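You operate a simulated robot arm through the tools that you are given. There is no shell and no other tool.

You are at the controls of a simulated robot arm. One attempt, no reset.

## Task
Dose water into both vials of the blue rack and cap them.
Fine: one press of the water dispenser each; both end back in their pockets; spill next to nothing. Set down upright: vial.

Only the result counts: the job must be done as asked and must still hold three seconds after the hand-in. Knocking over, shifting, dropping, spilling or breaking anything else fails it. Lids that push on must go on centred and level and be pressed home; caps that screw on are set level and turned clockwise until they are tight.

## Robot
A 6-joint arm with a two-finger gripper, fixed in place. Base frame: the origin is on the floor under the middle of its stand, x ahead of it, y to its left, z up; the work surface is at about z = 755. Readings come in mm, degrees, newtons and seconds.
With the tool pointing down near the work surface it reaches from about 540 to 780 mm from the base axis. Its first joint turns from -166.0 to 166.0 degrees. Payload 1.66 kg.
The tool frame sits at the grasp point between the pads (the TCP): z along the fingers, y along the line on which they close. The tips reach 16 mm beyond it. The gripper opens to 111 mm; its body begins 104 mm behind the TCP.
Orientation is told as [roll, pitch, yaw] about the base's x, y, z axes, in that order, counted from this pose: with the fingers straight down and closing along the base's y, the tool's x points along the base's -x, its y along +y and its z along -z.

## Interface
- The arm moves only by the tool nudge_tool. Its argument "moves" is one flat list of numbers, 7 for each row, row after row: the shift along the tool's x, y, z in mm, then the turn, a rotation vector about the tool's x, y, z in degrees, then the finger opening in mm, from 0 to 111. In form: [tx, ty, tz, rx, ry, rz, fingers, tx, ty, tz, rx, ry, rz, fingers, ...]. A call has 1 to 20 rows; each row is the pose to reach, as a shift and turn from the pose commanded when the call began, along the tool's axes at that moment. A row lasts 0.2 s, in which the tool goes at most 50 mm and 8.6 degrees; a call with a longer step from one row to the next is refused whole, and so is a gripper value outside its range. Where a pose cannot be reached the arm comes as near as it can. A force on the tool above 40 N (or 10 N above the force at the start of the call, whichever is more), or a blocked arm, ends the call early, and 0.2 s more pass. Each finger travels about 169.8 mm/s and halts on what it meets, pressing with about 32 N; the grip force reading is that of the motor and also rises with nothing between the fingers. The clock runs only during rows and for 0.2 s after the last one: add rows that repeat a pose to give the fingers time. It gives the time, the measured TCP pose, the force on the tool (base axes), the opening and the grip force at its end, in the units of the frame above (readings bear some noise), with the torque about the TCP (base axes, N m) and any sound that the robot's microphone picked up.
- Cameras (640 x 400 px; columns grow to the right, rows downward): "scene" is fixed at [399.1, 498.9, 1506.4]; the picture's right is [-1.00, -0.00, 0.00], its down [-0.00, 0.42, -0.91] and it looks along [0.00, -0.91, -0.42] (base axes); focal length 337 px, centre (320, 200). "wrist" rides on the gripper at [70, 14, -143] in the tool frame; the picture's right is [-0.19, 0.98, 0.00], its down [-0.87, -0.17, -0.47] and it looks along [-0.46, -0.09, 0.88] (tool axes); focal length 230 px, centre (320, 200). There is no depth. A picture from a camera that has moved, and an enlarged one, comes with that camera's place and axes in the base frame and with its lens.
- grab_frame(camera): a new picture of that camera. It takes no simulated time.
- lift_body(by): moves the trunk up (or, below 0, down) by that many mm; the arm rides with it, the base frame stays. It gives what a move gives, with no picture.
- close_up(camera, box): a new picture of the part [left, top, right, bottom] of that camera's present view, enlarged. It takes no simulated time.
- sign_off(): hands the job in; it is judged then, once.

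Places have to be worked out from the pictures, the camera data and where the tool is seen. Open the gripper and draw the arm clear of the work before you hand the job in, unless the task says otherwise.

The tools are called after "Request:" as a command line: name --argument value ..., lists and objects as JSON in quotes. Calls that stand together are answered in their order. nudge_tool: Moves the arm, as the interface text tells. Its arguments: {"type":"object","properties":{"moves":{"type":"array"}},"required":["moves"]} The other tools are called the same way: lift_body (by) moves the trunk up or down; grab_frame (camera) takes a picture; close_up (camera, box) takes an enlarged picture of a part of a camera's view; sign_off () hands the job in.

At the start:

```text
clock: 0.0
tool_pos: [117.3, -435.7, 1239.0]
tool_rot: [0.0, -0.1, 0.0]
ft_force: [0.2, -0.5, -0.9]
ft_torque: [0.01, 0.0, 0.0]
gripper_width: 111.1
grip_force: 0.0
trunk travel left (down, up): [-225.0, 365.0]
```

scene: 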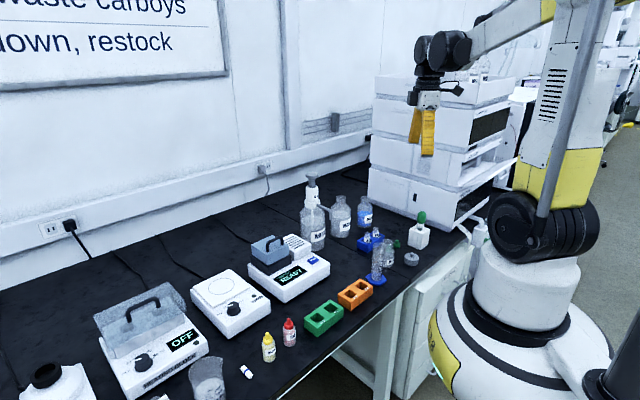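
wrist: 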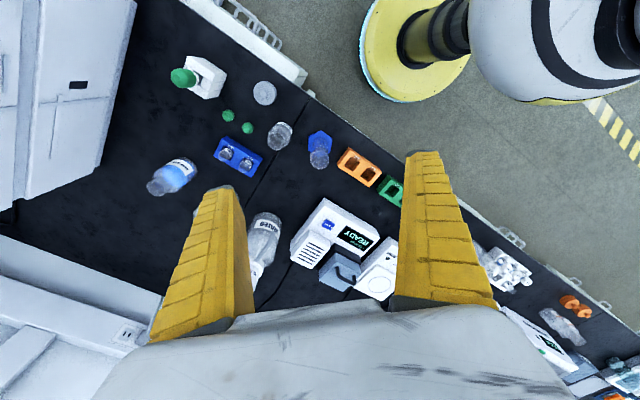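

I begin by looking at the scene more closely: the blue rack, vials, caps and the bottle dispenser.

Request:
close_up --camera "scene" --box '[280, 160, 460, 300]'

Request:
close_up --camera "wrist" --box '[130, 40, 350, 200]'

Request:
close_up --camera "scene" --box '[290, 160, 390, 260]'

Request:
close_up --camera "scene" --box '[340, 200, 440, 290]'

```text
2.86 times, centred on (370, 230) of scene
camera zoom: at [399.1, 498.9, 1506.4], right [-1.0, 0.0, 0.0], down [0.0, 0.42, -0.91], along [0.0, -0.91, -0.42], focal length 964 px, centre (177, 114)
```

zoom: 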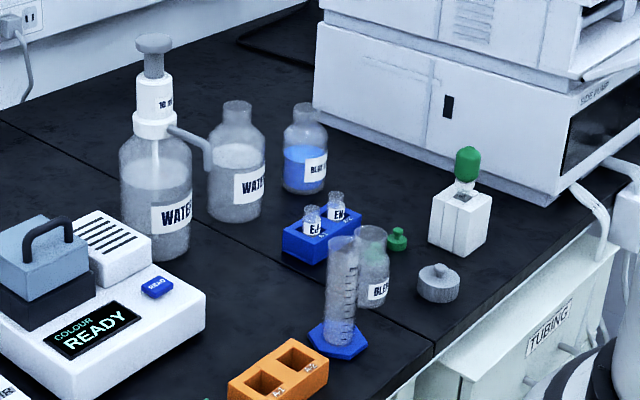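

```text
2.50 times, centred on (240, 120) of wrist
camera zoom: at [47.9, -421.5, 1381.3], right [0.19, 0.98, 0.0], down [0.87, -0.17, 0.47], along [0.46, -0.09, -0.88], focal length 575 px, centre (520, 400)
```

zoom: 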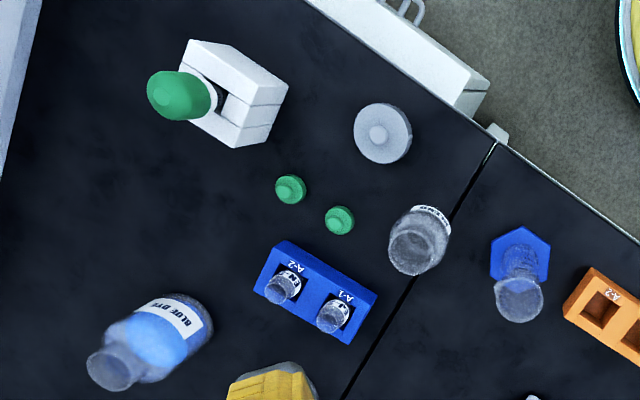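

```text
4.00 times, centred on (340, 210) of scene
camera zoom: at [399.1, 498.9, 1506.4], right [-1.0, 0.0, 0.0], down [0.0, 0.42, -0.91], along [0.0, -0.91, -0.42], focal length 1349 px, centre (240, 160)
```

zoom: 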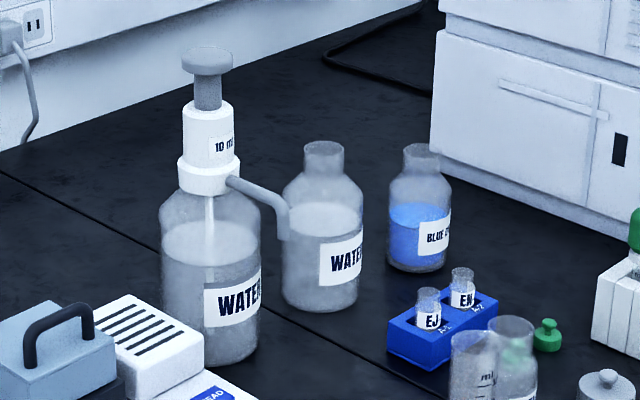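

```text
4.44 times, centred on (390, 245) of scene
camera zoom: at [399.1, 498.9, 1506.4], right [-1.0, 0.0, 0.0], down [0.0, 0.42, -0.91], along [0.0, -0.91, -0.42], focal length 1499 px, centre (9, 0)
```

zoom: 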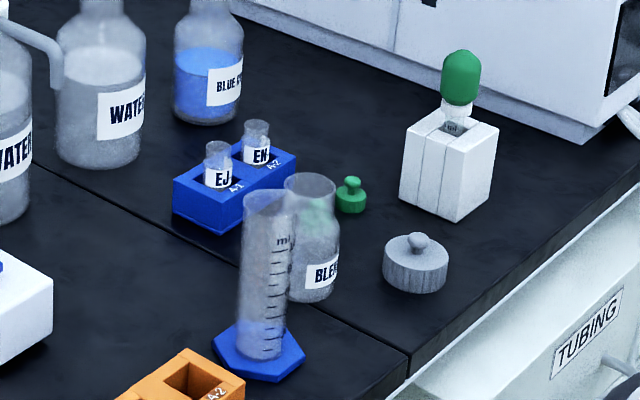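

The blue rack with vials EJ (A-1) and EN (A-2) is around (212, -655), with two green caps beside it and the pump dispenser bottle further left. I'll bring the wrist camera nearer over the rack, staying high.

Request:
nudge_tool --moves '[4, -40, 30, 0, 0, 0, 111, 8, -80, 60, 0, 0, 0, 111, 12, -120, 90, 0, 0, 0, 111, 15, -160, 120, 0, 0, 0, 111, 17, -200, 150, 0, 0, 0, 111]'

Request:
grab_frame --camera "wrist"

Request:
grab_frame --camera "scene"

```text
refused: row 1 steps farther than a row can; nothing moved
```

```text
taken
camera wrist: at [47.9, -421.5, 1381.3], right [0.19, 0.98, 0.0], down [0.87, -0.17, 0.47], along [0.46, -0.09, -0.88], focal length 230 px, centre (320, 200)
```

wrist: 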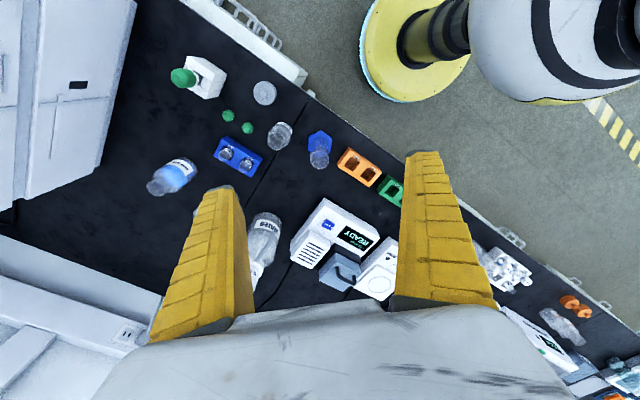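

```text
taken
```

scene: 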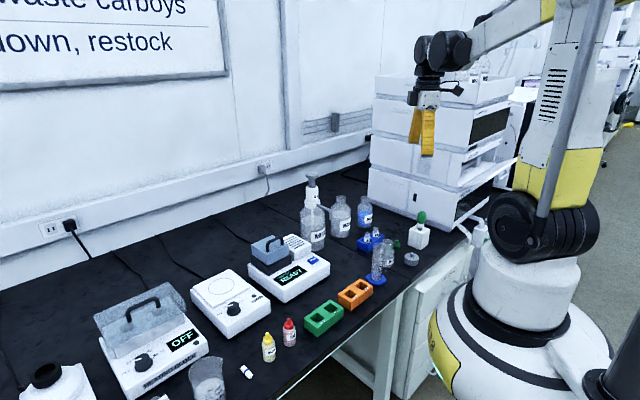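

The first row was slightly above 50 mm, so I'll resend with shorter steps.

Request:
nudge_tool --moves '[3, -34, 25, 0, 0, 0, 111, 6, -68, 50, 0, 0, 0, 111, 9, -102, 75, 0, 0, 0, 111, 12, -136, 100, 0, 0, 0, 111, 15, -170, 125, 0, 0, 0, 111, 17, -200, 150, 0, 0, 0, 111]'

Request:
grab_frame --camera "wrist"

Request:
grab_frame --camera "scene"

```text
clock: 1.4
tool_pos: [97.4, -636.1, 1087.4]
tool_rot: [0.1, 0.0, 0.0]
ft_force: [0.3, 0.3, 0.9]
ft_torque: [0.03, 0.0, 0.03]
gripper_width: 110.8
grip_force: 0.1
trunk travel left (down, up): [-225.0, 365.0]
```

```text
taken
camera wrist: at [28.0, -622.7, 1230.0], right [0.19, 0.98, 0.0], down [0.87, -0.17, 0.47], along [0.46, -0.09, -0.88], focal length 230 px, centre (320, 200)
```

wrist: 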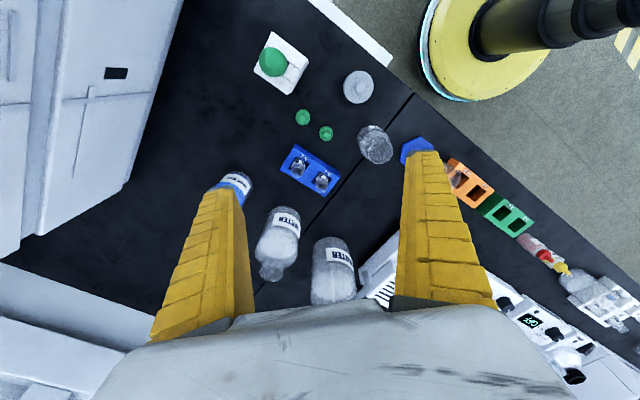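

```text
taken
```

scene: 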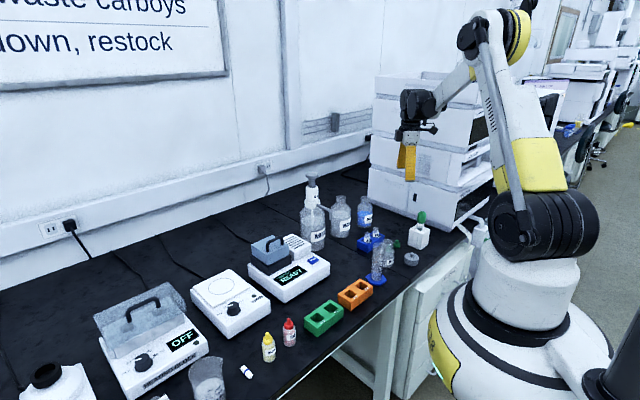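

The wrist camera now looks straight at the rack area; I'll enlarge it for measurements.

Request:
close_up --camera "wrist" --box '[240, 90, 400, 210]'

Request:
close_up --camera "wrist" --box '[210, 160, 410, 320]'

```text
3.33 times, centred on (320, 150) of wrist
camera zoom: at [28.0, -622.7, 1230.0], right [0.19, 0.98, 0.0], down [0.87, -0.17, 0.47], along [0.46, -0.09, -0.88], focal length 767 px, centre (320, 367)
```

zoom: 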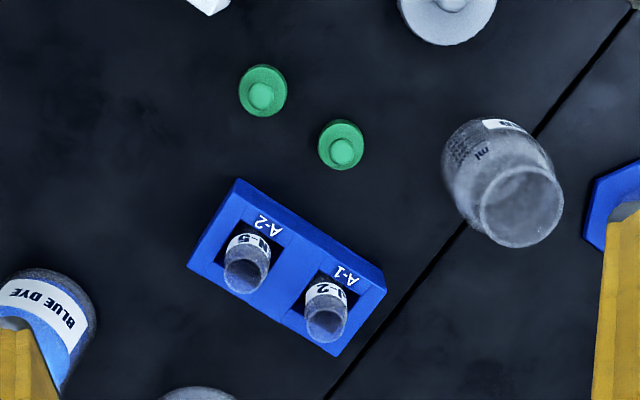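

```text
2.50 times, centred on (310, 240) of wrist
camera zoom: at [28.0, -622.7, 1230.0], right [0.19, 0.98, 0.0], down [0.87, -0.17, 0.47], along [0.46, -0.09, -0.88], focal length 575 px, centre (345, 100)
```

zoom: 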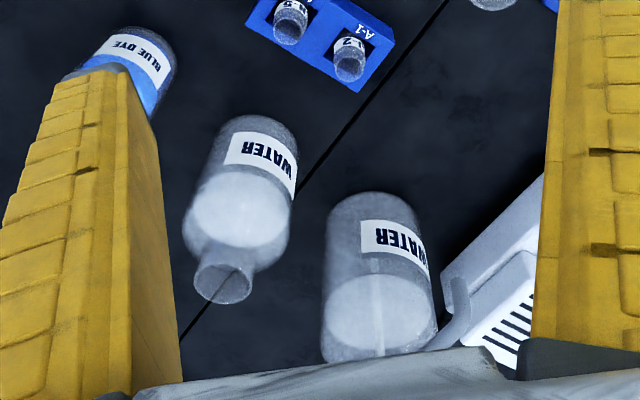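

Vial mouths come out near (213,-656,827) and (173,-694,827), caps near (88,-668) and (127,-629), and the nozzle tip near (360,-603,912). I want finer detail on vials, caps and pump.

Request:
close_up --camera "scene" --box '[355, 225, 405, 260]'

Request:
close_up --camera "wrist" --box '[275, 100, 345, 145]'

Request:
close_up --camera "wrist" --box '[275, 135, 345, 205]'

Request:
close_up --camera "scene" --box '[295, 165, 355, 260]'

Request:
close_up --camera "scene" --box '[380, 80, 450, 190]'

```text
11.43 times, centred on (380, 242) of scene
camera zoom: at [399.1, 498.9, 1506.4], right [-1.0, 0.0, 0.0], down [0.0, 0.42, -0.91], along [0.0, -0.91, -0.42], focal length 3854 px, centre (-366, -286)
```

zoom: 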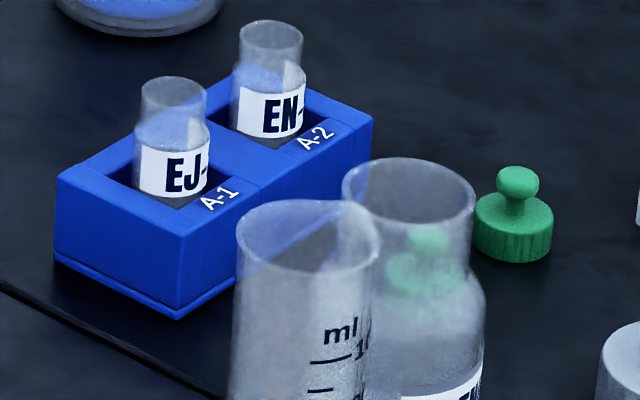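

```text
8.89 times, centred on (310, 122) of wrist
camera zoom: at [28.0, -622.7, 1230.0], right [0.19, 0.98, 0.0], down [0.87, -0.17, 0.47], along [0.46, -0.09, -0.88], focal length 2045 px, centre (409, 889)
```

zoom: 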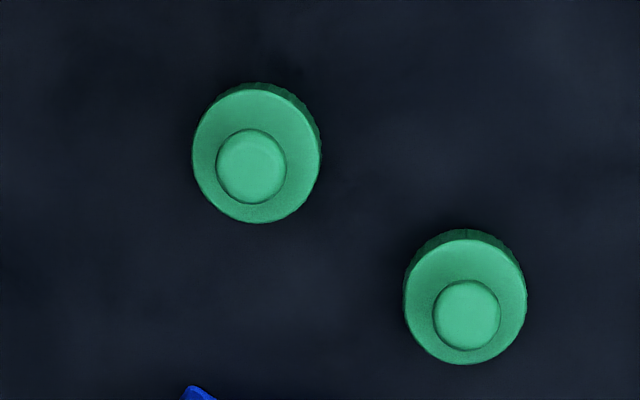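

```text
5.71 times, centred on (310, 170) of wrist
camera zoom: at [28.0, -622.7, 1230.0], right [0.19, 0.98, 0.0], down [0.87, -0.17, 0.47], along [0.46, -0.09, -0.88], focal length 1315 px, centre (377, 371)
```

zoom: 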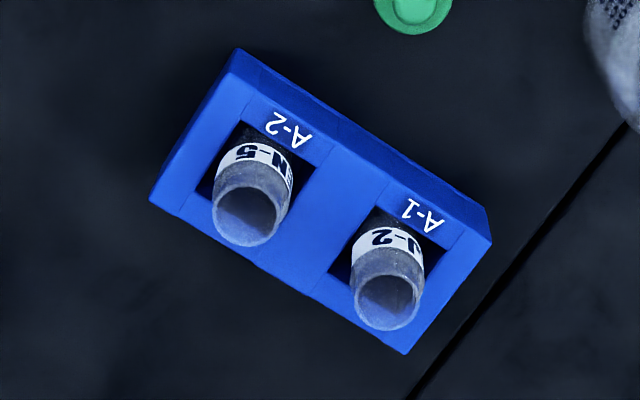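

```text
4.21 times, centred on (325, 212) of scene
camera zoom: at [399.1, 498.9, 1506.4], right [-1.0, 0.0, 0.0], down [0.0, 0.42, -0.91], along [0.0, -0.91, -0.42], focal length 1420 px, centre (299, 147)
```

zoom: 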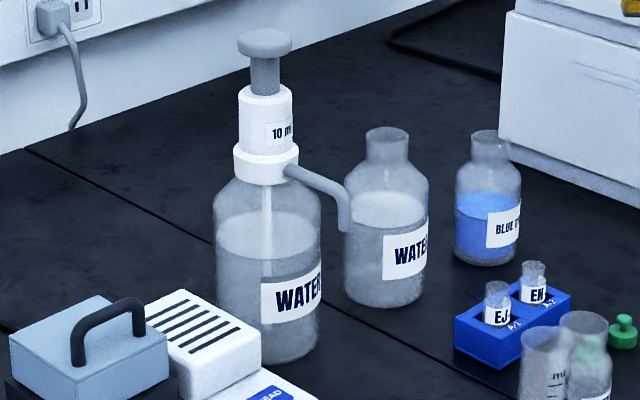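

```text
3.64 times, centred on (415, 135) of scene
camera zoom: at [399.1, 498.9, 1506.4], right [-1.0, 0.0, 0.0], down [0.0, 0.42, -0.91], along [0.0, -0.91, -0.42], focal length 1226 px, centre (-26, 436)
```

zoom: 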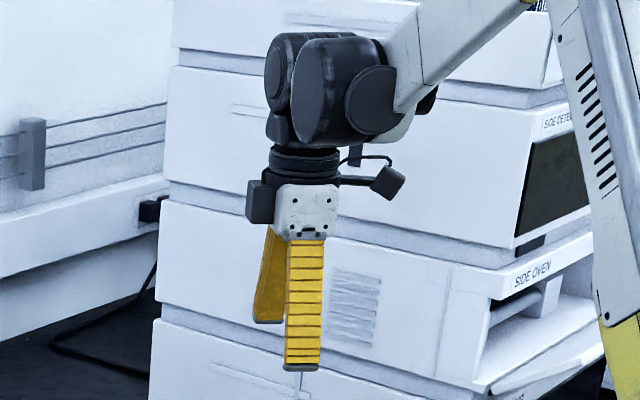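

The vials have a narrower neck (~22 mm) on a ~27 mm body, and the nozzle hangs ~90 mm above where the vial mouth would be. A vertical gripper would hit the nozzle, so I plan to hold the vials with a tool tilted back toward the robot. I'll first yaw +60° and move to a staging spot with a view.

Request:
nudge_tool --moves '[-21.7, 10, 10.9, 0, 0, -7.5, 111, -43.4, 20, 21.8, 0, 0, -15, 111, -65.1, 30, 32.6, 0, 0, -22.5, 111, -86.8, 40, 43.5, 0, 0, -30, 111, -108.5, 50, 54.4, 0, 0, -37.5, 111, -130.2, 60, 65.3, 0, 0, -45, 111, -151.9, 70, 76.1, 0, 0, -52.5, 111, -173.6, 80, 87, 0, 0, -60, 111]'

Request:
grab_frame --camera "wrist"

Request:
grab_frame --camera "scene"

```text
clock: 3.2
tool_pos: [273.7, -555.6, 1003.5]
tool_rot: [0.1, 0.0, 60.1]
ft_force: [-0.6, -0.1, 1.3]
ft_torque: [0.01, 0.03, -0.01]
gripper_width: 110.9
grip_force: 0.0
trunk travel left (down, up): [-225.0, 365.0]
```

```text
taken
camera wrist: at [228.1, -608.3, 1146.2], right [-0.76, 0.65, 0.0], down [0.58, 0.67, 0.47], along [0.31, 0.36, -0.88], focal length 230 px, centre (320, 200)
```

wrist: 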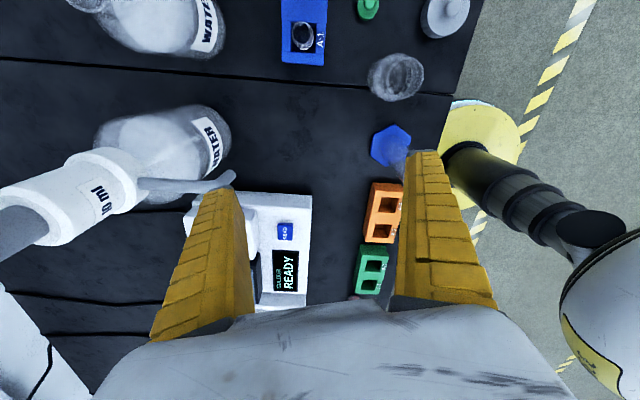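

```text
taken
```

scene: 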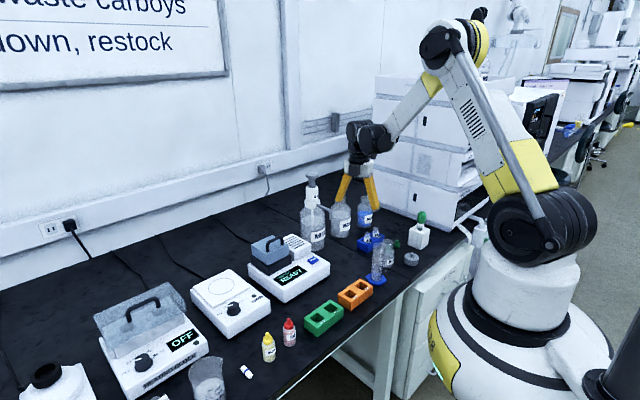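

I can see the nozzle and rack together now; enlarging both.

Request:
close_up --camera "wrist" --box '[0, 100, 260, 260]'

Request:
close_up --camera "wrist" --box '[260, 0, 460, 125]'

```text
2.46 times, centred on (130, 180) of wrist
camera zoom: at [228.1, -608.3, 1146.2], right [-0.76, 0.65, 0.0], down [0.58, 0.67, 0.47], along [0.31, 0.36, -0.88], focal length 566 px, centre (788, 249)
```

zoom: 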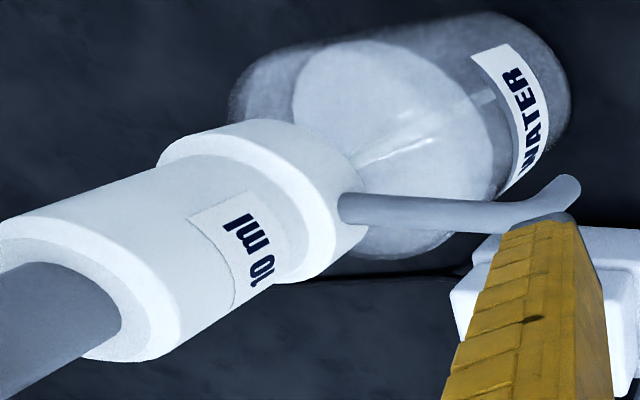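

```text
3.20 times, centred on (360, 62) of wrist
camera zoom: at [228.1, -608.3, 1146.2], right [-0.76, 0.65, 0.0], down [0.58, 0.67, 0.47], along [0.31, 0.36, -0.88], focal length 736 px, centre (192, 640)
```

zoom: 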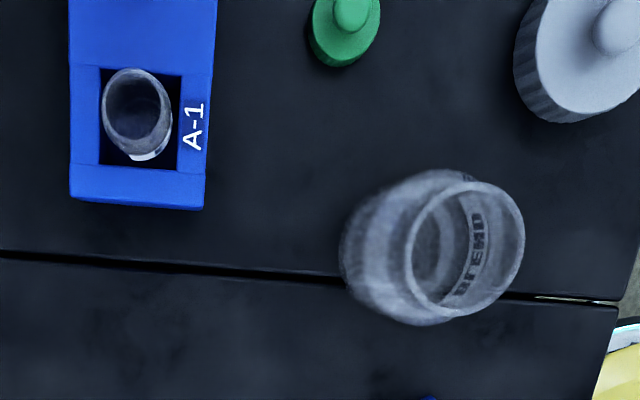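

Estimates agree: A-1 mouth (213.4,-655,827), nozzle tip about (362,-602,911). Now I tilt the tool 35° about its y (palm leaning toward the robot) in place.

Request:
nudge_tool --moves '[0, 0, 0, 0, 7, 0, 111, 0, 0, 0, 0, 14, 0, 111, 0, 0, 0, 0, 21, 0, 111, 0, 0, 0, 0, 28, 0, 111, 0, 0, 0, 0, 35, 0, 111]'

Request:
grab_frame --camera "wrist"

Request:
grab_frame --camera "scene"

```text
clock: 4.4
tool_pos: [272.2, -556.1, 1002.1]
tool_rot: [0.0, 35.1, 60.0]
ft_force: [0.3, 0.4, 0.3]
ft_torque: [0.01, 0.02, 0.0]
gripper_width: 111.0
grip_force: 0.1
trunk travel left (down, up): [-225.0, 365.0]
```

```text
taken
camera wrist: at [275.1, -526.7, 1158.7], right [-0.77, 0.63, -0.11], down [0.63, 0.76, -0.11], along [0.01, -0.16, -0.99], focal length 230 px, centre (320, 200)
```

wrist: 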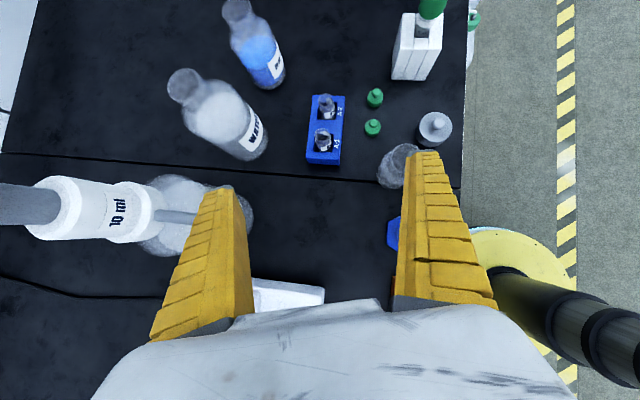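

```text
taken
```

scene: 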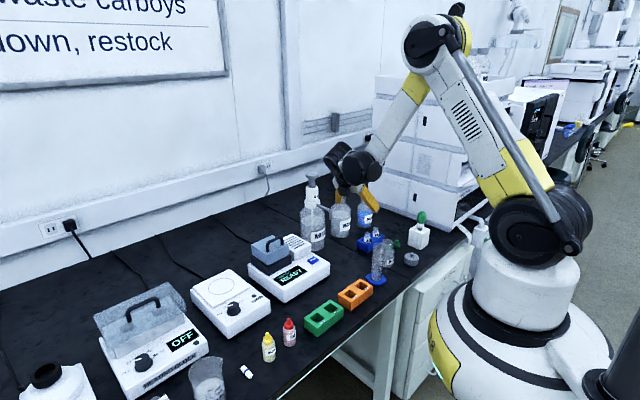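

The tilted pose is reachable. I'll approach to about 80 mm short of the A-1 vial along the tool axis, with the fingers narrowed to 50 mm to stay clear of the jar.

Request:
nudge_tool --moves '[-3, 0.7, 35, 0, 0, 0, 80, -6, 1.4, 70, 0, 0, 0, 50, -9, 2.1, 105, 0, 0, 0, 50, -12, 2.8, 140, 0, 0, 0, 50, -12, 2.8, 140, 0, 0, 0, 50]'

Request:
grab_frame --camera "wrist"

Request:
close_up --camera "wrist" --box '[240, 60, 400, 210]'

Request:
close_up --camera "scene" --box '[290, 130, 450, 280]'

```text
clock: 5.6
tool_pos: [236.6, -615.6, 879.1]
tool_rot: [0.0, 34.9, 60.0]
ft_force: [0.7, -0.4, -0.4]
ft_torque: [0.0, 0.02, -0.02]
gripper_width: 52.5
grip_force: 1.5
trunk travel left (down, up): [-225.0, 365.0]
```

```text
taken
camera wrist: at [236.5, -586.6, 1036.6], right [-0.77, 0.63, -0.11], down [0.63, 0.76, -0.11], along [0.01, -0.15, -0.99], focal length 230 px, centre (320, 200)
```

wrist: 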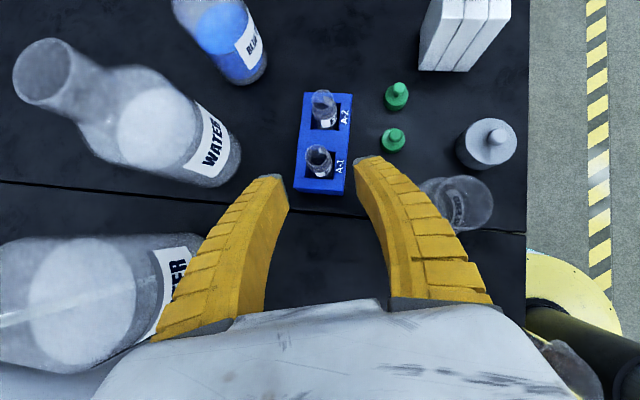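

```text
2.67 times, centred on (320, 135) of wrist
camera zoom: at [236.5, -586.6, 1036.6], right [-0.77, 0.63, -0.11], down [0.63, 0.76, -0.11], along [0.01, -0.15, -0.99], focal length 614 px, centre (320, 373)
```

zoom: 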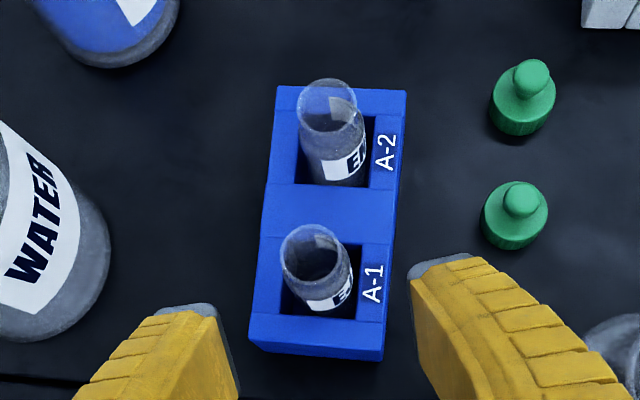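

```text
2.67 times, centred on (370, 205) of scene
camera zoom: at [399.1, 498.9, 1506.4], right [-1.0, 0.0, 0.0], down [0.0, 0.42, -0.91], along [0.0, -0.91, -0.42], focal length 899 px, centre (187, 187)
```

zoom: 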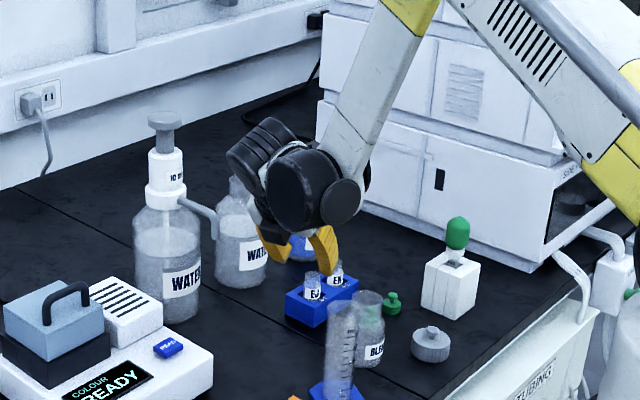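

The approach is aligned within ~2 mm; fingers look angled inward at the tips. I'll zoom harder on A-1 to judge the lateral offset and rack top height.

Request:
close_up --camera "wrist" --box '[290, 130, 360, 200]'

Request:
close_up --camera "scene" --box '[350, 205, 400, 255]'

```text
5.71 times, centred on (325, 165) of wrist
camera zoom: at [236.5, -586.6, 1036.6], right [-0.77, 0.63, -0.11], down [0.63, 0.76, -0.11], along [0.01, -0.15, -0.99], focal length 1315 px, centre (291, 400)
```

zoom: 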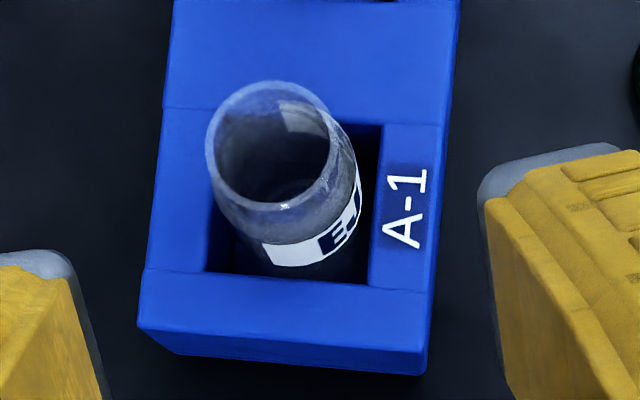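

```text
8.00 times, centred on (375, 230) of scene
camera zoom: at [399.1, 498.9, 1506.4], right [-1.0, 0.0, 0.0], down [0.0, 0.42, -0.91], along [0.0, -0.91, -0.42], focal length 2698 px, centre (-120, -40)
```

zoom: 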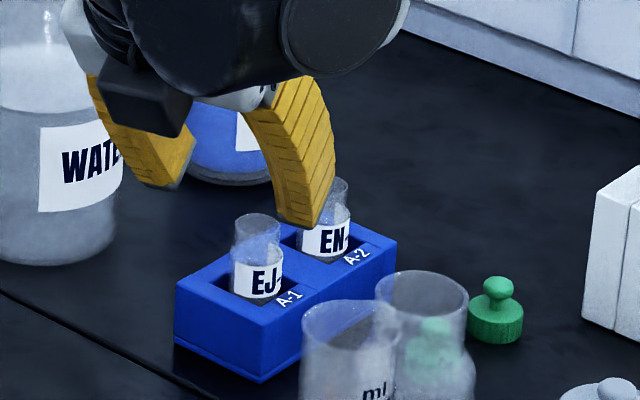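

Offset in tool frame is about y −1.9 mm, with ~80 mm to go along z; rack top looks about z 786–790. I'll advance to 30 mm short and check again.

Request:
nudge_tool --moves '[-0.5, -1.9, 25, 0, 0, 0, 50, -1, -1.9, 50, 0, 0, 0, 50]'

Request:
grab_frame --camera "wrist"

Request:
close_up --camera "wrist" --box '[260, 120, 380, 220]'

Request:
close_up --camera "scene" --box '[340, 205, 400, 255]'

```text
clock: 6.2
tool_pos: [221.7, -641.4, 837.6]
tool_rot: [0.1, 35.0, 60.0]
ft_force: [0.1, -0.1, -0.1]
ft_torque: [0.01, 0.01, -0.03]
gripper_width: 52.0
grip_force: 1.7
trunk travel left (down, up): [-225.0, 365.0]
```

```text
taken
camera wrist: at [224.8, -612.8, 995.3], right [-0.77, 0.63, -0.11], down [0.63, 0.76, -0.11], along [0.01, -0.15, -0.99], focal length 230 px, centre (320, 200)
```

wrist: 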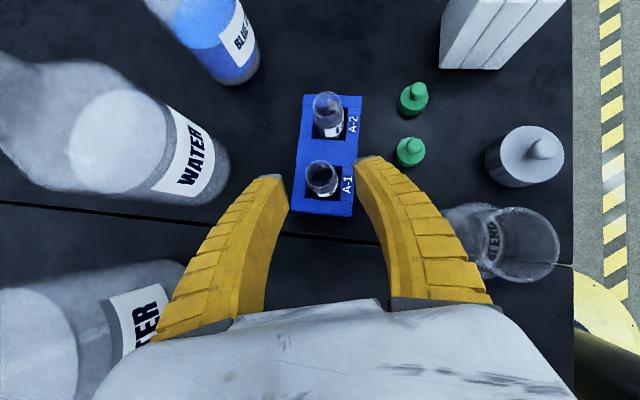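

```text
4.00 times, centred on (320, 170) of wrist
camera zoom: at [224.8, -612.8, 995.3], right [-0.77, 0.63, -0.11], down [0.63, 0.76, -0.11], along [0.01, -0.15, -0.99], focal length 920 px, centre (320, 320)
```

zoom: 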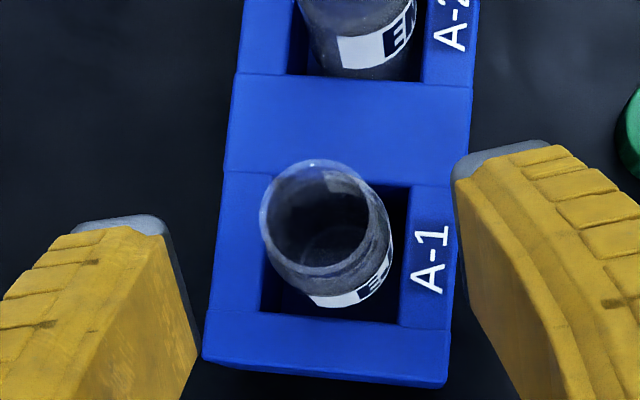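

```text
8.00 times, centred on (370, 230) of scene
camera zoom: at [399.1, 498.9, 1506.4], right [-1.0, 0.0, 0.0], down [0.0, 0.42, -0.91], along [0.0, -0.91, -0.42], focal length 2698 px, centre (-80, -40)
```

zoom: 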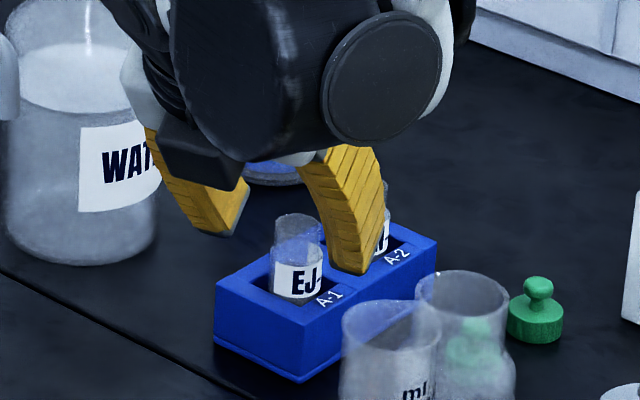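

Mouth centre now reads (6.6, 0.5, 20) in the tool frame. I move the last ~31 mm so the TCP sits on the vial axis about 14 mm below the mouth, then check clearance before closing.

Request:
nudge_tool --moves '[-0.7, 0.5, 16, 0, 0, 0, 50, -1.4, 0.5, 31.5, 0, 0, 0, 50]'

Request:
close_up --camera "wrist" --box '[260, 120, 380, 220]'

Request:
close_up --camera "scene" --box '[345, 210, 395, 255]'

```text
clock: 6.8
tool_pos: [214.5, -652.8, 812.0]
tool_rot: [-0.1, 35.0, 60.0]
ft_force: [0.1, -0.6, -0.9]
ft_torque: [0.0, 0.02, 0.0]
gripper_width: 52.4
grip_force: 1.7
trunk travel left (down, up): [-225.0, 365.0]
```

```text
4.00 times, centred on (320, 170) of wrist
camera zoom: at [216.9, -625.4, 968.9], right [-0.77, 0.63, -0.11], down [0.63, 0.77, -0.11], along [0.01, -0.15, -0.99], focal length 920 px, centre (320, 320)
```

zoom: 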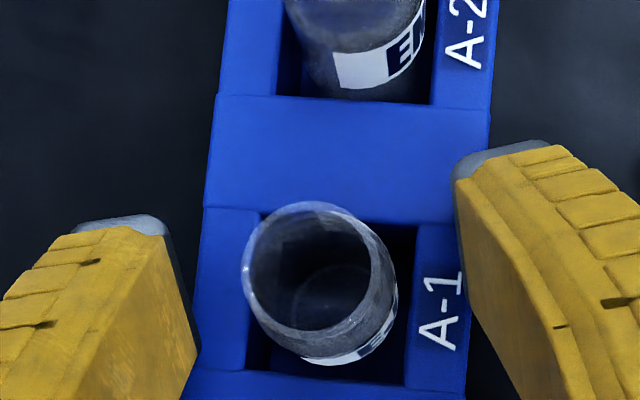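

```text
8.89 times, centred on (370, 232) of scene
camera zoom: at [399.1, 498.9, 1506.4], right [-1.0, 0.0, 0.0], down [0.0, 0.42, -0.91], along [0.0, -0.91, -0.42], focal length 2998 px, centre (-124, -89)
```

zoom: 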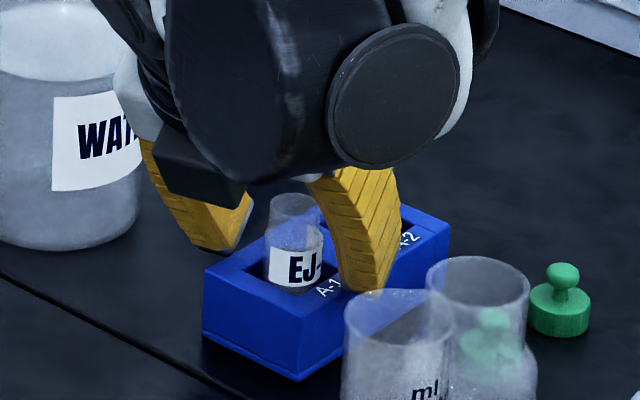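

The vial is centred between the fingers within ~0.5 mm and there is no contact force. I close gently in steps.

Request:
nudge_tool --moves '[0, 0, 0, 0, 0, 0, 40, 0, 0, 0, 0, 0, 0, 34, 0, 0, 0, 0, 0, 0, 30, 0, 0, 0, 0, 0, 0, 27, 0, 0, 0, 0, 0, 0, 24, 0, 0, 0, 0, 0, 0, 20, 0, 0, 0, 0, 0, 0, 15]'

Request:
close_up --camera "wrist" --box '[260, 120, 380, 220]'

Request:
close_up --camera "scene" --box '[345, 210, 395, 255]'

```text
clock: 8.4
tool_pos: [214.3, -653.4, 813.8]
tool_rot: [0.1, 35.0, 60.0]
ft_force: [-1.1, 0.4, 3.9]
ft_torque: [0.11, -0.01, -0.04]
gripper_width: 18.2
grip_force: 32.0
trunk travel left (down, up): [-225.0, 365.0]
```

```text
4.00 times, centred on (320, 170) of wrist
camera zoom: at [216.8, -624.9, 969.5], right [-0.77, 0.63, -0.11], down [0.63, 0.76, -0.11], along [0.01, -0.15, -0.99], focal length 920 px, centre (320, 320)
```

zoom: 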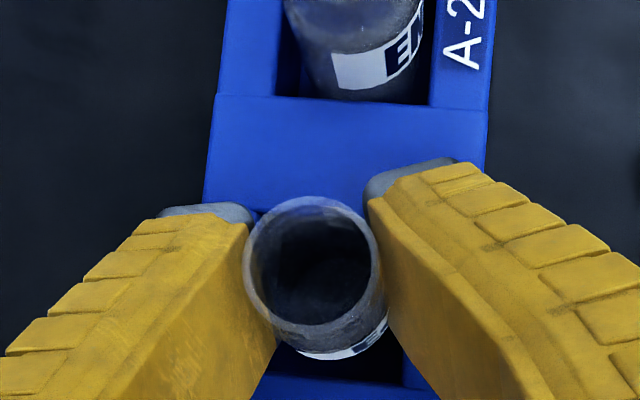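

```text
8.89 times, centred on (370, 232) of scene
camera zoom: at [399.1, 498.9, 1506.4], right [-1.0, 0.0, 0.0], down [0.0, 0.42, -0.91], along [0.0, -0.91, -0.42], focal length 2998 px, centre (-124, -89)
```

zoom: 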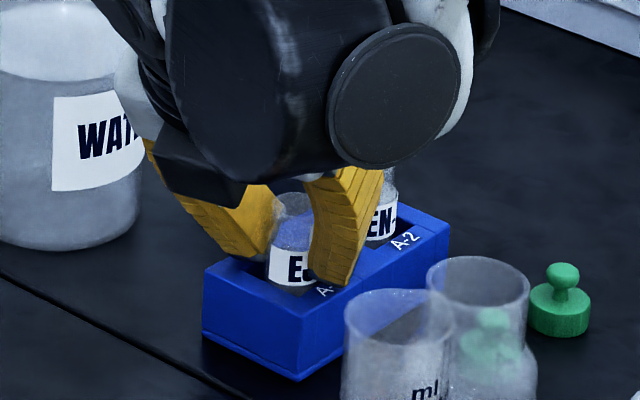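

Grip reads 32 N at 18 mm opening. I test-lift straight up by 15 mm and see if the vial comes along upright.

Request:
nudge_tool --moves '[2.9, 0, -4.1, 0, 0, 0, 15, 5.7, 0, -8.2, 0, 0, 0, 15, 8.6, 0, -12.3, 0, 0, 0, 15]'

Request:
close_up --camera "wrist" --box '[260, 120, 380, 220]'

Request:
close_up --camera "scene" --box '[345, 210, 395, 255]'

```text
clock: 9.2
tool_pos: [214.7, -654.3, 827.8]
tool_rot: [0.0, 35.0, 59.9]
ft_force: [0.4, 0.7, 0.3]
ft_torque: [0.07, 0.0, -0.01]
gripper_width: 18.0
grip_force: 32.1
trunk travel left (down, up): [-225.0, 365.0]
```

```text
4.00 times, centred on (320, 170) of wrist
camera zoom: at [216.5, -626.6, 984.4], right [-0.77, 0.63, -0.11], down [0.63, 0.76, -0.11], along [0.01, -0.15, -0.99], focal length 920 px, centre (320, 320)
```

zoom: 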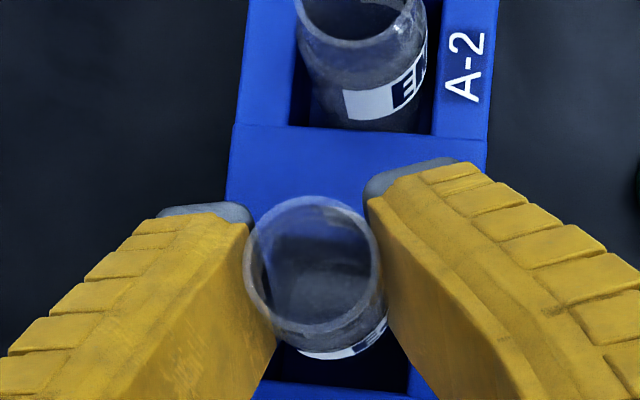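

```text
8.89 times, centred on (370, 232) of scene
camera zoom: at [399.1, 498.9, 1506.4], right [-1.0, 0.0, 0.0], down [0.0, 0.42, -0.91], along [0.0, -0.91, -0.42], focal length 2998 px, centre (-124, -89)
```

zoom: 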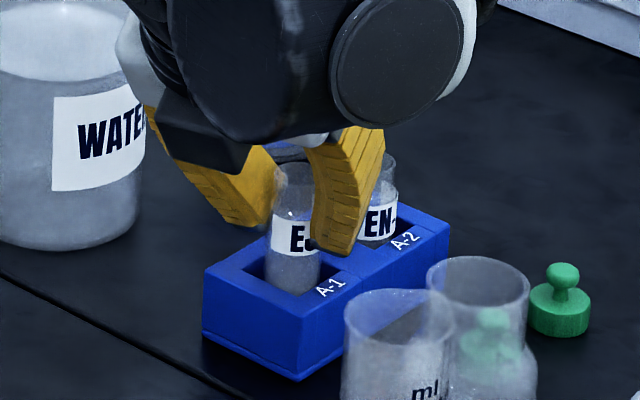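

The vial is held firmly and upright. I lift it fully clear of the rack.

Request:
nudge_tool --moves '[11.5, 0, -16.4, 0, 0, 0, 15, 22.9, 0, -32.8, 0, 0, 0, 15, 34.4, 0, -49.2, 0, 0, 0, 15, 45.9, 0, -65.5, 0, 0, 0, 15]'

Request:
close_up --camera "scene" --box '[335, 190, 405, 255]'

Request:
grab_frame --camera "wrist"

Request:
grab_frame --camera "scene"

```text
clock: 10.2
tool_pos: [212.8, -654.1, 907.5]
tool_rot: [0.0, 35.0, 60.0]
ft_force: [0.1, -0.5, 0.0]
ft_torque: [0.0, -0.05, 0.02]
gripper_width: 17.4
grip_force: 32.2
trunk travel left (down, up): [-225.0, 365.0]
```

```text
6.15 times, centred on (370, 222) of scene
camera zoom: at [399.1, 498.9, 1506.4], right [-1.0, 0.0, 0.0], down [0.0, 0.42, -0.91], along [0.0, -0.91, -0.42], focal length 2075 px, centre (12, 62)
```

zoom: 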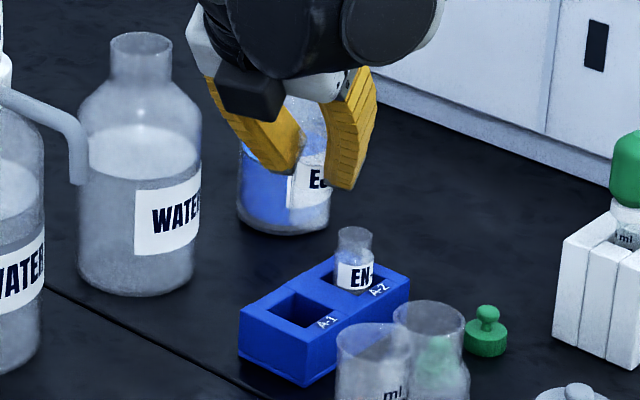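

```text
taken
camera wrist: at [214.8, -625.9, 1064.3], right [-0.77, 0.63, -0.11], down [0.63, 0.76, -0.11], along [0.01, -0.15, -0.99], focal length 230 px, centre (320, 200)
```

wrist: 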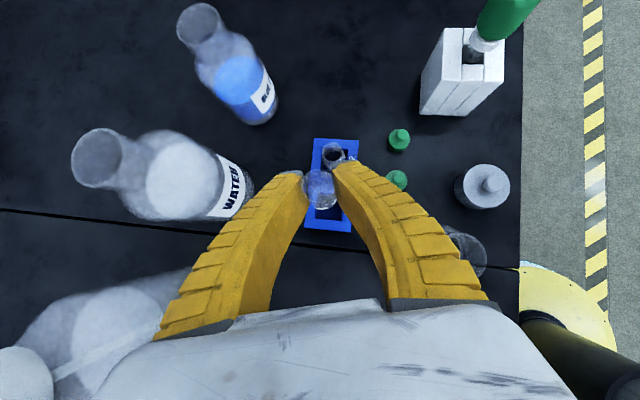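

```text
taken
```

scene: 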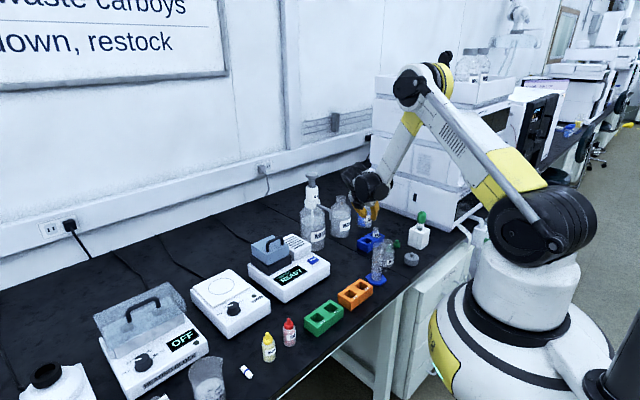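

Checking that the vial isn't creeping in the grip.

Request:
close_up --camera "wrist" --box '[260, 120, 380, 220]'

Request:
close_up --camera "scene" --box '[355, 190, 400, 230]'

```text
4.00 times, centred on (320, 170) of wrist
camera zoom: at [214.8, -625.9, 1064.3], right [-0.77, 0.63, -0.11], down [0.63, 0.76, -0.11], along [0.01, -0.15, -0.99], focal length 920 px, centre (320, 320)
```

zoom: 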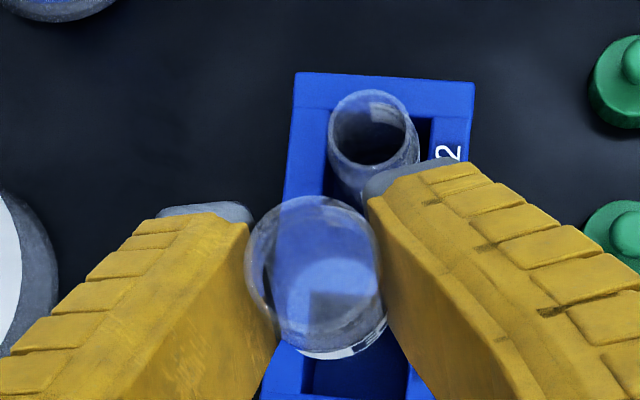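

```text
10.00 times, centred on (378, 210) of scene
camera zoom: at [399.1, 498.9, 1506.4], right [-1.0, 0.0, 0.0], down [0.0, 0.42, -0.91], along [0.0, -0.91, -0.42], focal length 3372 px, centre (-255, 100)
```

zoom: 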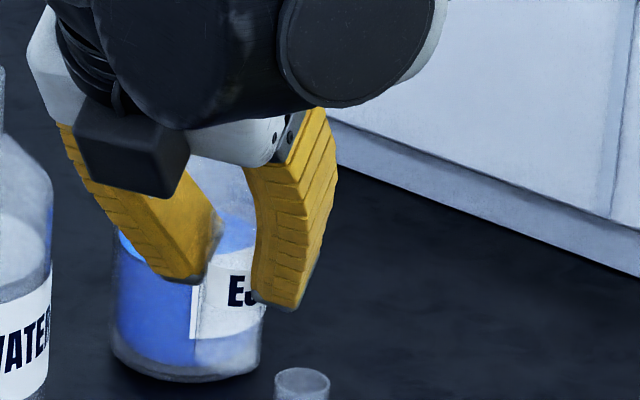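

The vial isn't slipping. Before carrying it to the nozzle I check the instrument beside the dispenser for height and clearance.

Request:
close_up --camera "scene" --box '[240, 170, 370, 310]'

Request:
close_up --camera "wrist" --box '[0, 100, 260, 400]'

```text
2.86 times, centred on (305, 240) of scene
camera zoom: at [399.1, 498.9, 1506.4], right [-1.0, 0.0, 0.0], down [0.0, 0.42, -0.91], along [0.0, -0.91, -0.42], focal length 964 px, centre (363, 86)
```

zoom: 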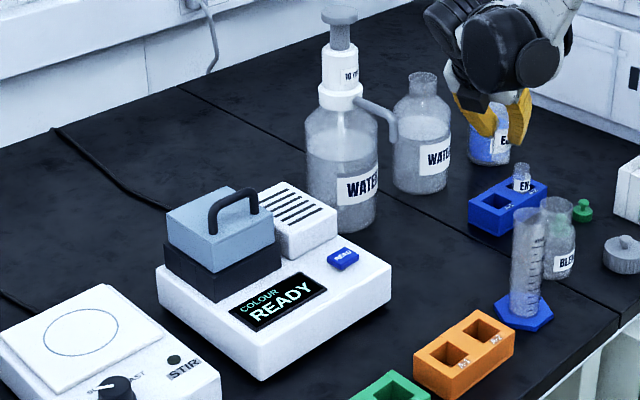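

```text
1.33 times, centred on (130, 250) of wrist
camera zoom: at [214.8, -625.9, 1064.3], right [-0.77, 0.63, -0.11], down [0.63, 0.76, -0.11], along [0.01, -0.15, -0.99], focal length 307 px, centre (573, 133)
```

zoom: 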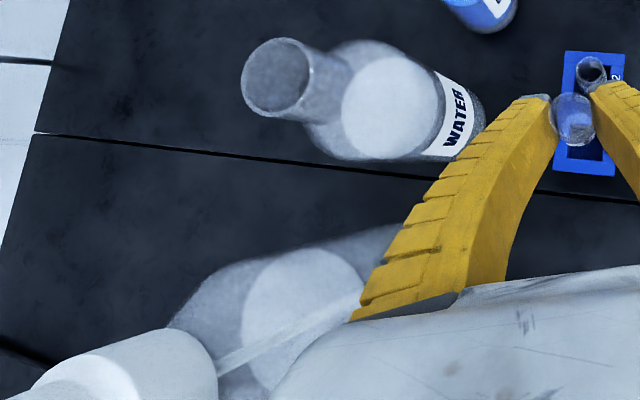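

The instrument's back edge runs from (364,-483) to (504,-616), leaving room for the vial spot. I carry the vial to about (300,-612) at the same height while yawing to 100° so the palm points back to the robot.

Request:
nudge_tool --moves '[-10.85, -8.68, -7.6, 3.83, 0, -5.46, 15, -21.7, -17.4, -15.2, 7.65, 0, -10.92, 15, -32.55, -26.05, -22.8, 11.48, 0, -16.38, 15, -43.4, -34.7, -30.4, 15.31, 0, -21.84, 15, -54.25, -43.4, -38, 19.13, 0, -27.3, 15, -65.1, -52.1, -45.6, 22.96, 0, -32.76, 15]'

Request:
grab_frame --camera "wrist"

Request:
close_up --camera "scene" --box '[270, 150, 420, 280]'

```text
clock: 11.6
tool_pos: [298.9, -610.8, 907.6]
tool_rot: [0.1, 35.1, 100.0]
ft_force: [-0.1, 0.5, 0.1]
ft_torque: [0.03, -0.01, -0.01]
gripper_width: 17.3
grip_force: 31.9
trunk travel left (down, up): [-225.0, 365.0]
```

```text
taken
camera wrist: at [281.6, -588.8, 1064.8], right [-0.99, -0.02, -0.11], down [-0.01, 0.99, -0.11], along [0.11, -0.11, -0.99], focal length 230 px, centre (320, 200)
```

wrist: 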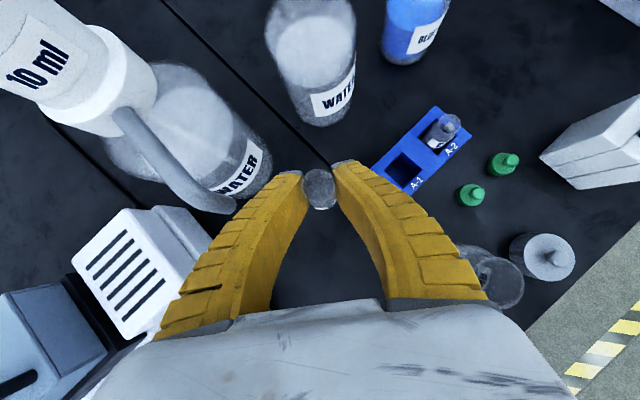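

```text
3.08 times, centred on (345, 215) of scene
camera zoom: at [399.1, 498.9, 1506.4], right [-1.0, 0.0, 0.0], down [0.0, 0.42, -0.91], along [0.0, -0.91, -0.42], focal length 1038 px, centre (243, 154)
```

zoom: 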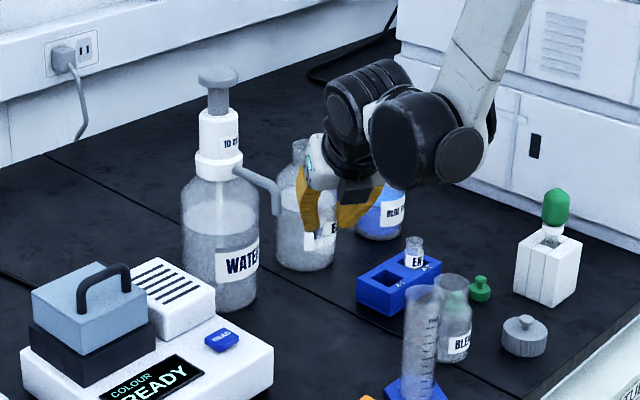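

The nozzle is clearly visible from above; I enlarge it to get its tip position relative to the vial.

Request:
close_up --camera "wrist" --box '[100, 80, 340, 230]'

Request:
close_up --camera "scene" --box '[300, 165, 370, 235]'

```text
2.67 times, centred on (220, 155) of wrist
camera zoom: at [281.6, -588.8, 1064.8], right [-0.99, -0.02, -0.11], down [-0.01, 0.99, -0.11], along [0.11, -0.11, -0.99], focal length 614 px, centre (587, 320)
```

zoom: 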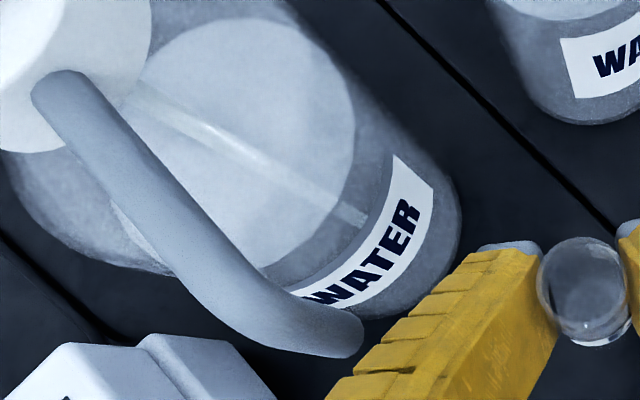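

```text
5.71 times, centred on (335, 200) of scene
camera zoom: at [399.1, 498.9, 1506.4], right [-1.0, 0.0, 0.0], down [0.0, 0.42, -0.91], along [0.0, -0.91, -0.42], focal length 1927 px, centre (234, 200)
```

zoom: 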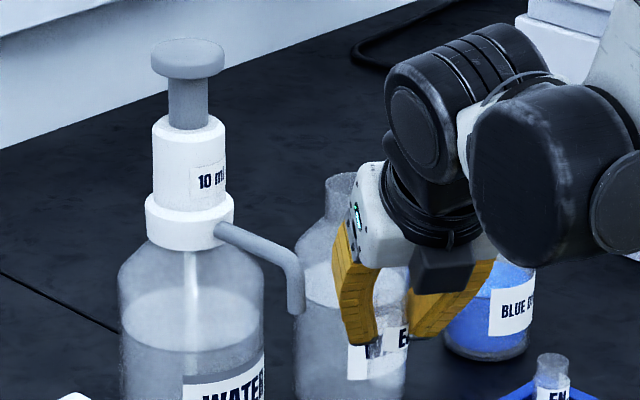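

The tip comes out near (362,-602.5,913). I lower the vial here to about 10 mm above the table, still ~62 mm sideways from the nozzle.

Request:
nudge_tool --moves '[-16.7, 0, 23.9, 0, 0, 0, 15, -33.4, 0, 47.7, 0, 0, 0, 15, -50.1, 0, 71.6, 0, 0, 0, 15]'

Request:
grab_frame --camera "wrist"

Request:
close_up --camera "scene" --box '[300, 165, 400, 265]'

```text
clock: 12.4
tool_pos: [299.8, -610.8, 819.6]
tool_rot: [0.0, 34.9, 100.0]
ft_force: [0.7, -0.2, -0.8]
ft_torque: [-0.02, 0.02, 0.03]
gripper_width: 17.2
grip_force: 31.8
trunk travel left (down, up): [-225.0, 365.0]
```

```text
taken
camera wrist: at [282.9, -588.8, 976.9], right [-0.99, -0.02, -0.11], down [-0.01, 0.99, -0.11], along [0.11, -0.11, -0.99], focal length 230 px, centre (320, 200)
```

wrist: 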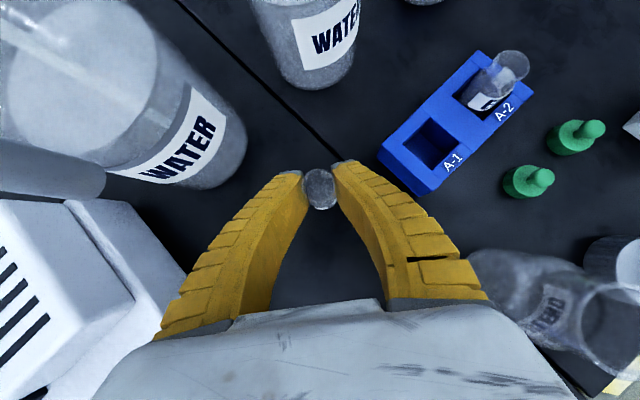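

```text
4.00 times, centred on (350, 215) of scene
camera zoom: at [399.1, 498.9, 1506.4], right [-1.0, 0.0, 0.0], down [0.0, 0.42, -0.91], along [0.0, -0.91, -0.42], focal length 1349 px, centre (200, 140)
```

zoom: 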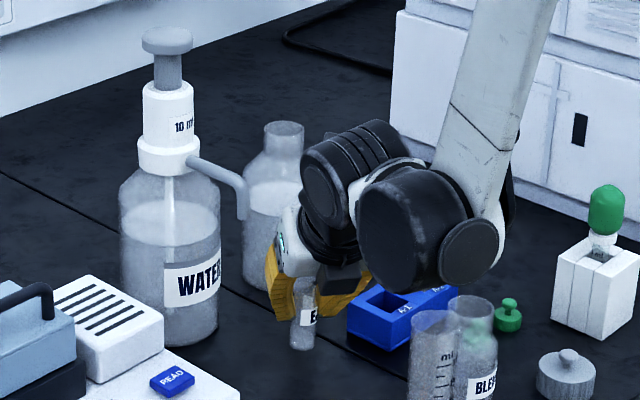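

Checking the vial's uprightness and its bottom in the scene view.

Request:
close_up --camera "scene" --box '[355, 225, 395, 260]'

Request:
close_up --camera "wrist" --box '[260, 130, 380, 230]'

```text
11.43 times, centred on (375, 242) of scene
camera zoom: at [399.1, 498.9, 1506.4], right [-1.0, 0.0, 0.0], down [0.0, 0.42, -0.91], along [0.0, -0.91, -0.42], focal length 3854 px, centre (-309, -286)
```

zoom: 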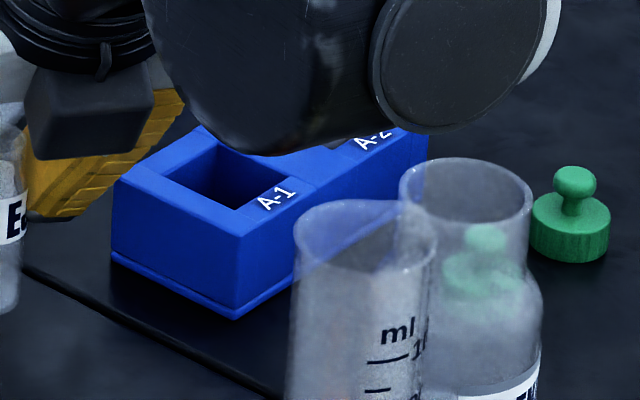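

```text
4.00 times, centred on (320, 180) of wrist
camera zoom: at [282.9, -588.8, 976.9], right [-0.99, -0.02, -0.11], down [-0.01, 0.99, -0.11], along [0.11, -0.11, -0.99], focal length 920 px, centre (320, 280)
```

zoom: 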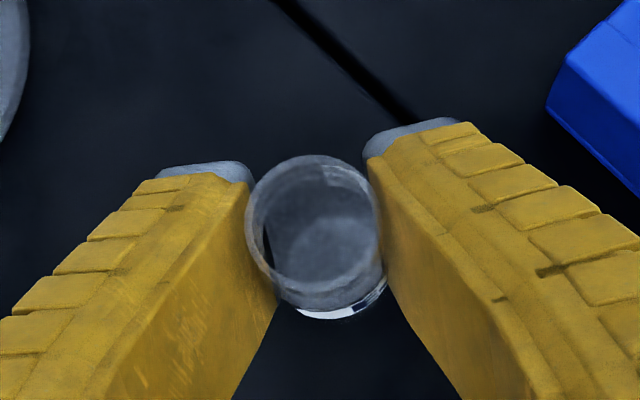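

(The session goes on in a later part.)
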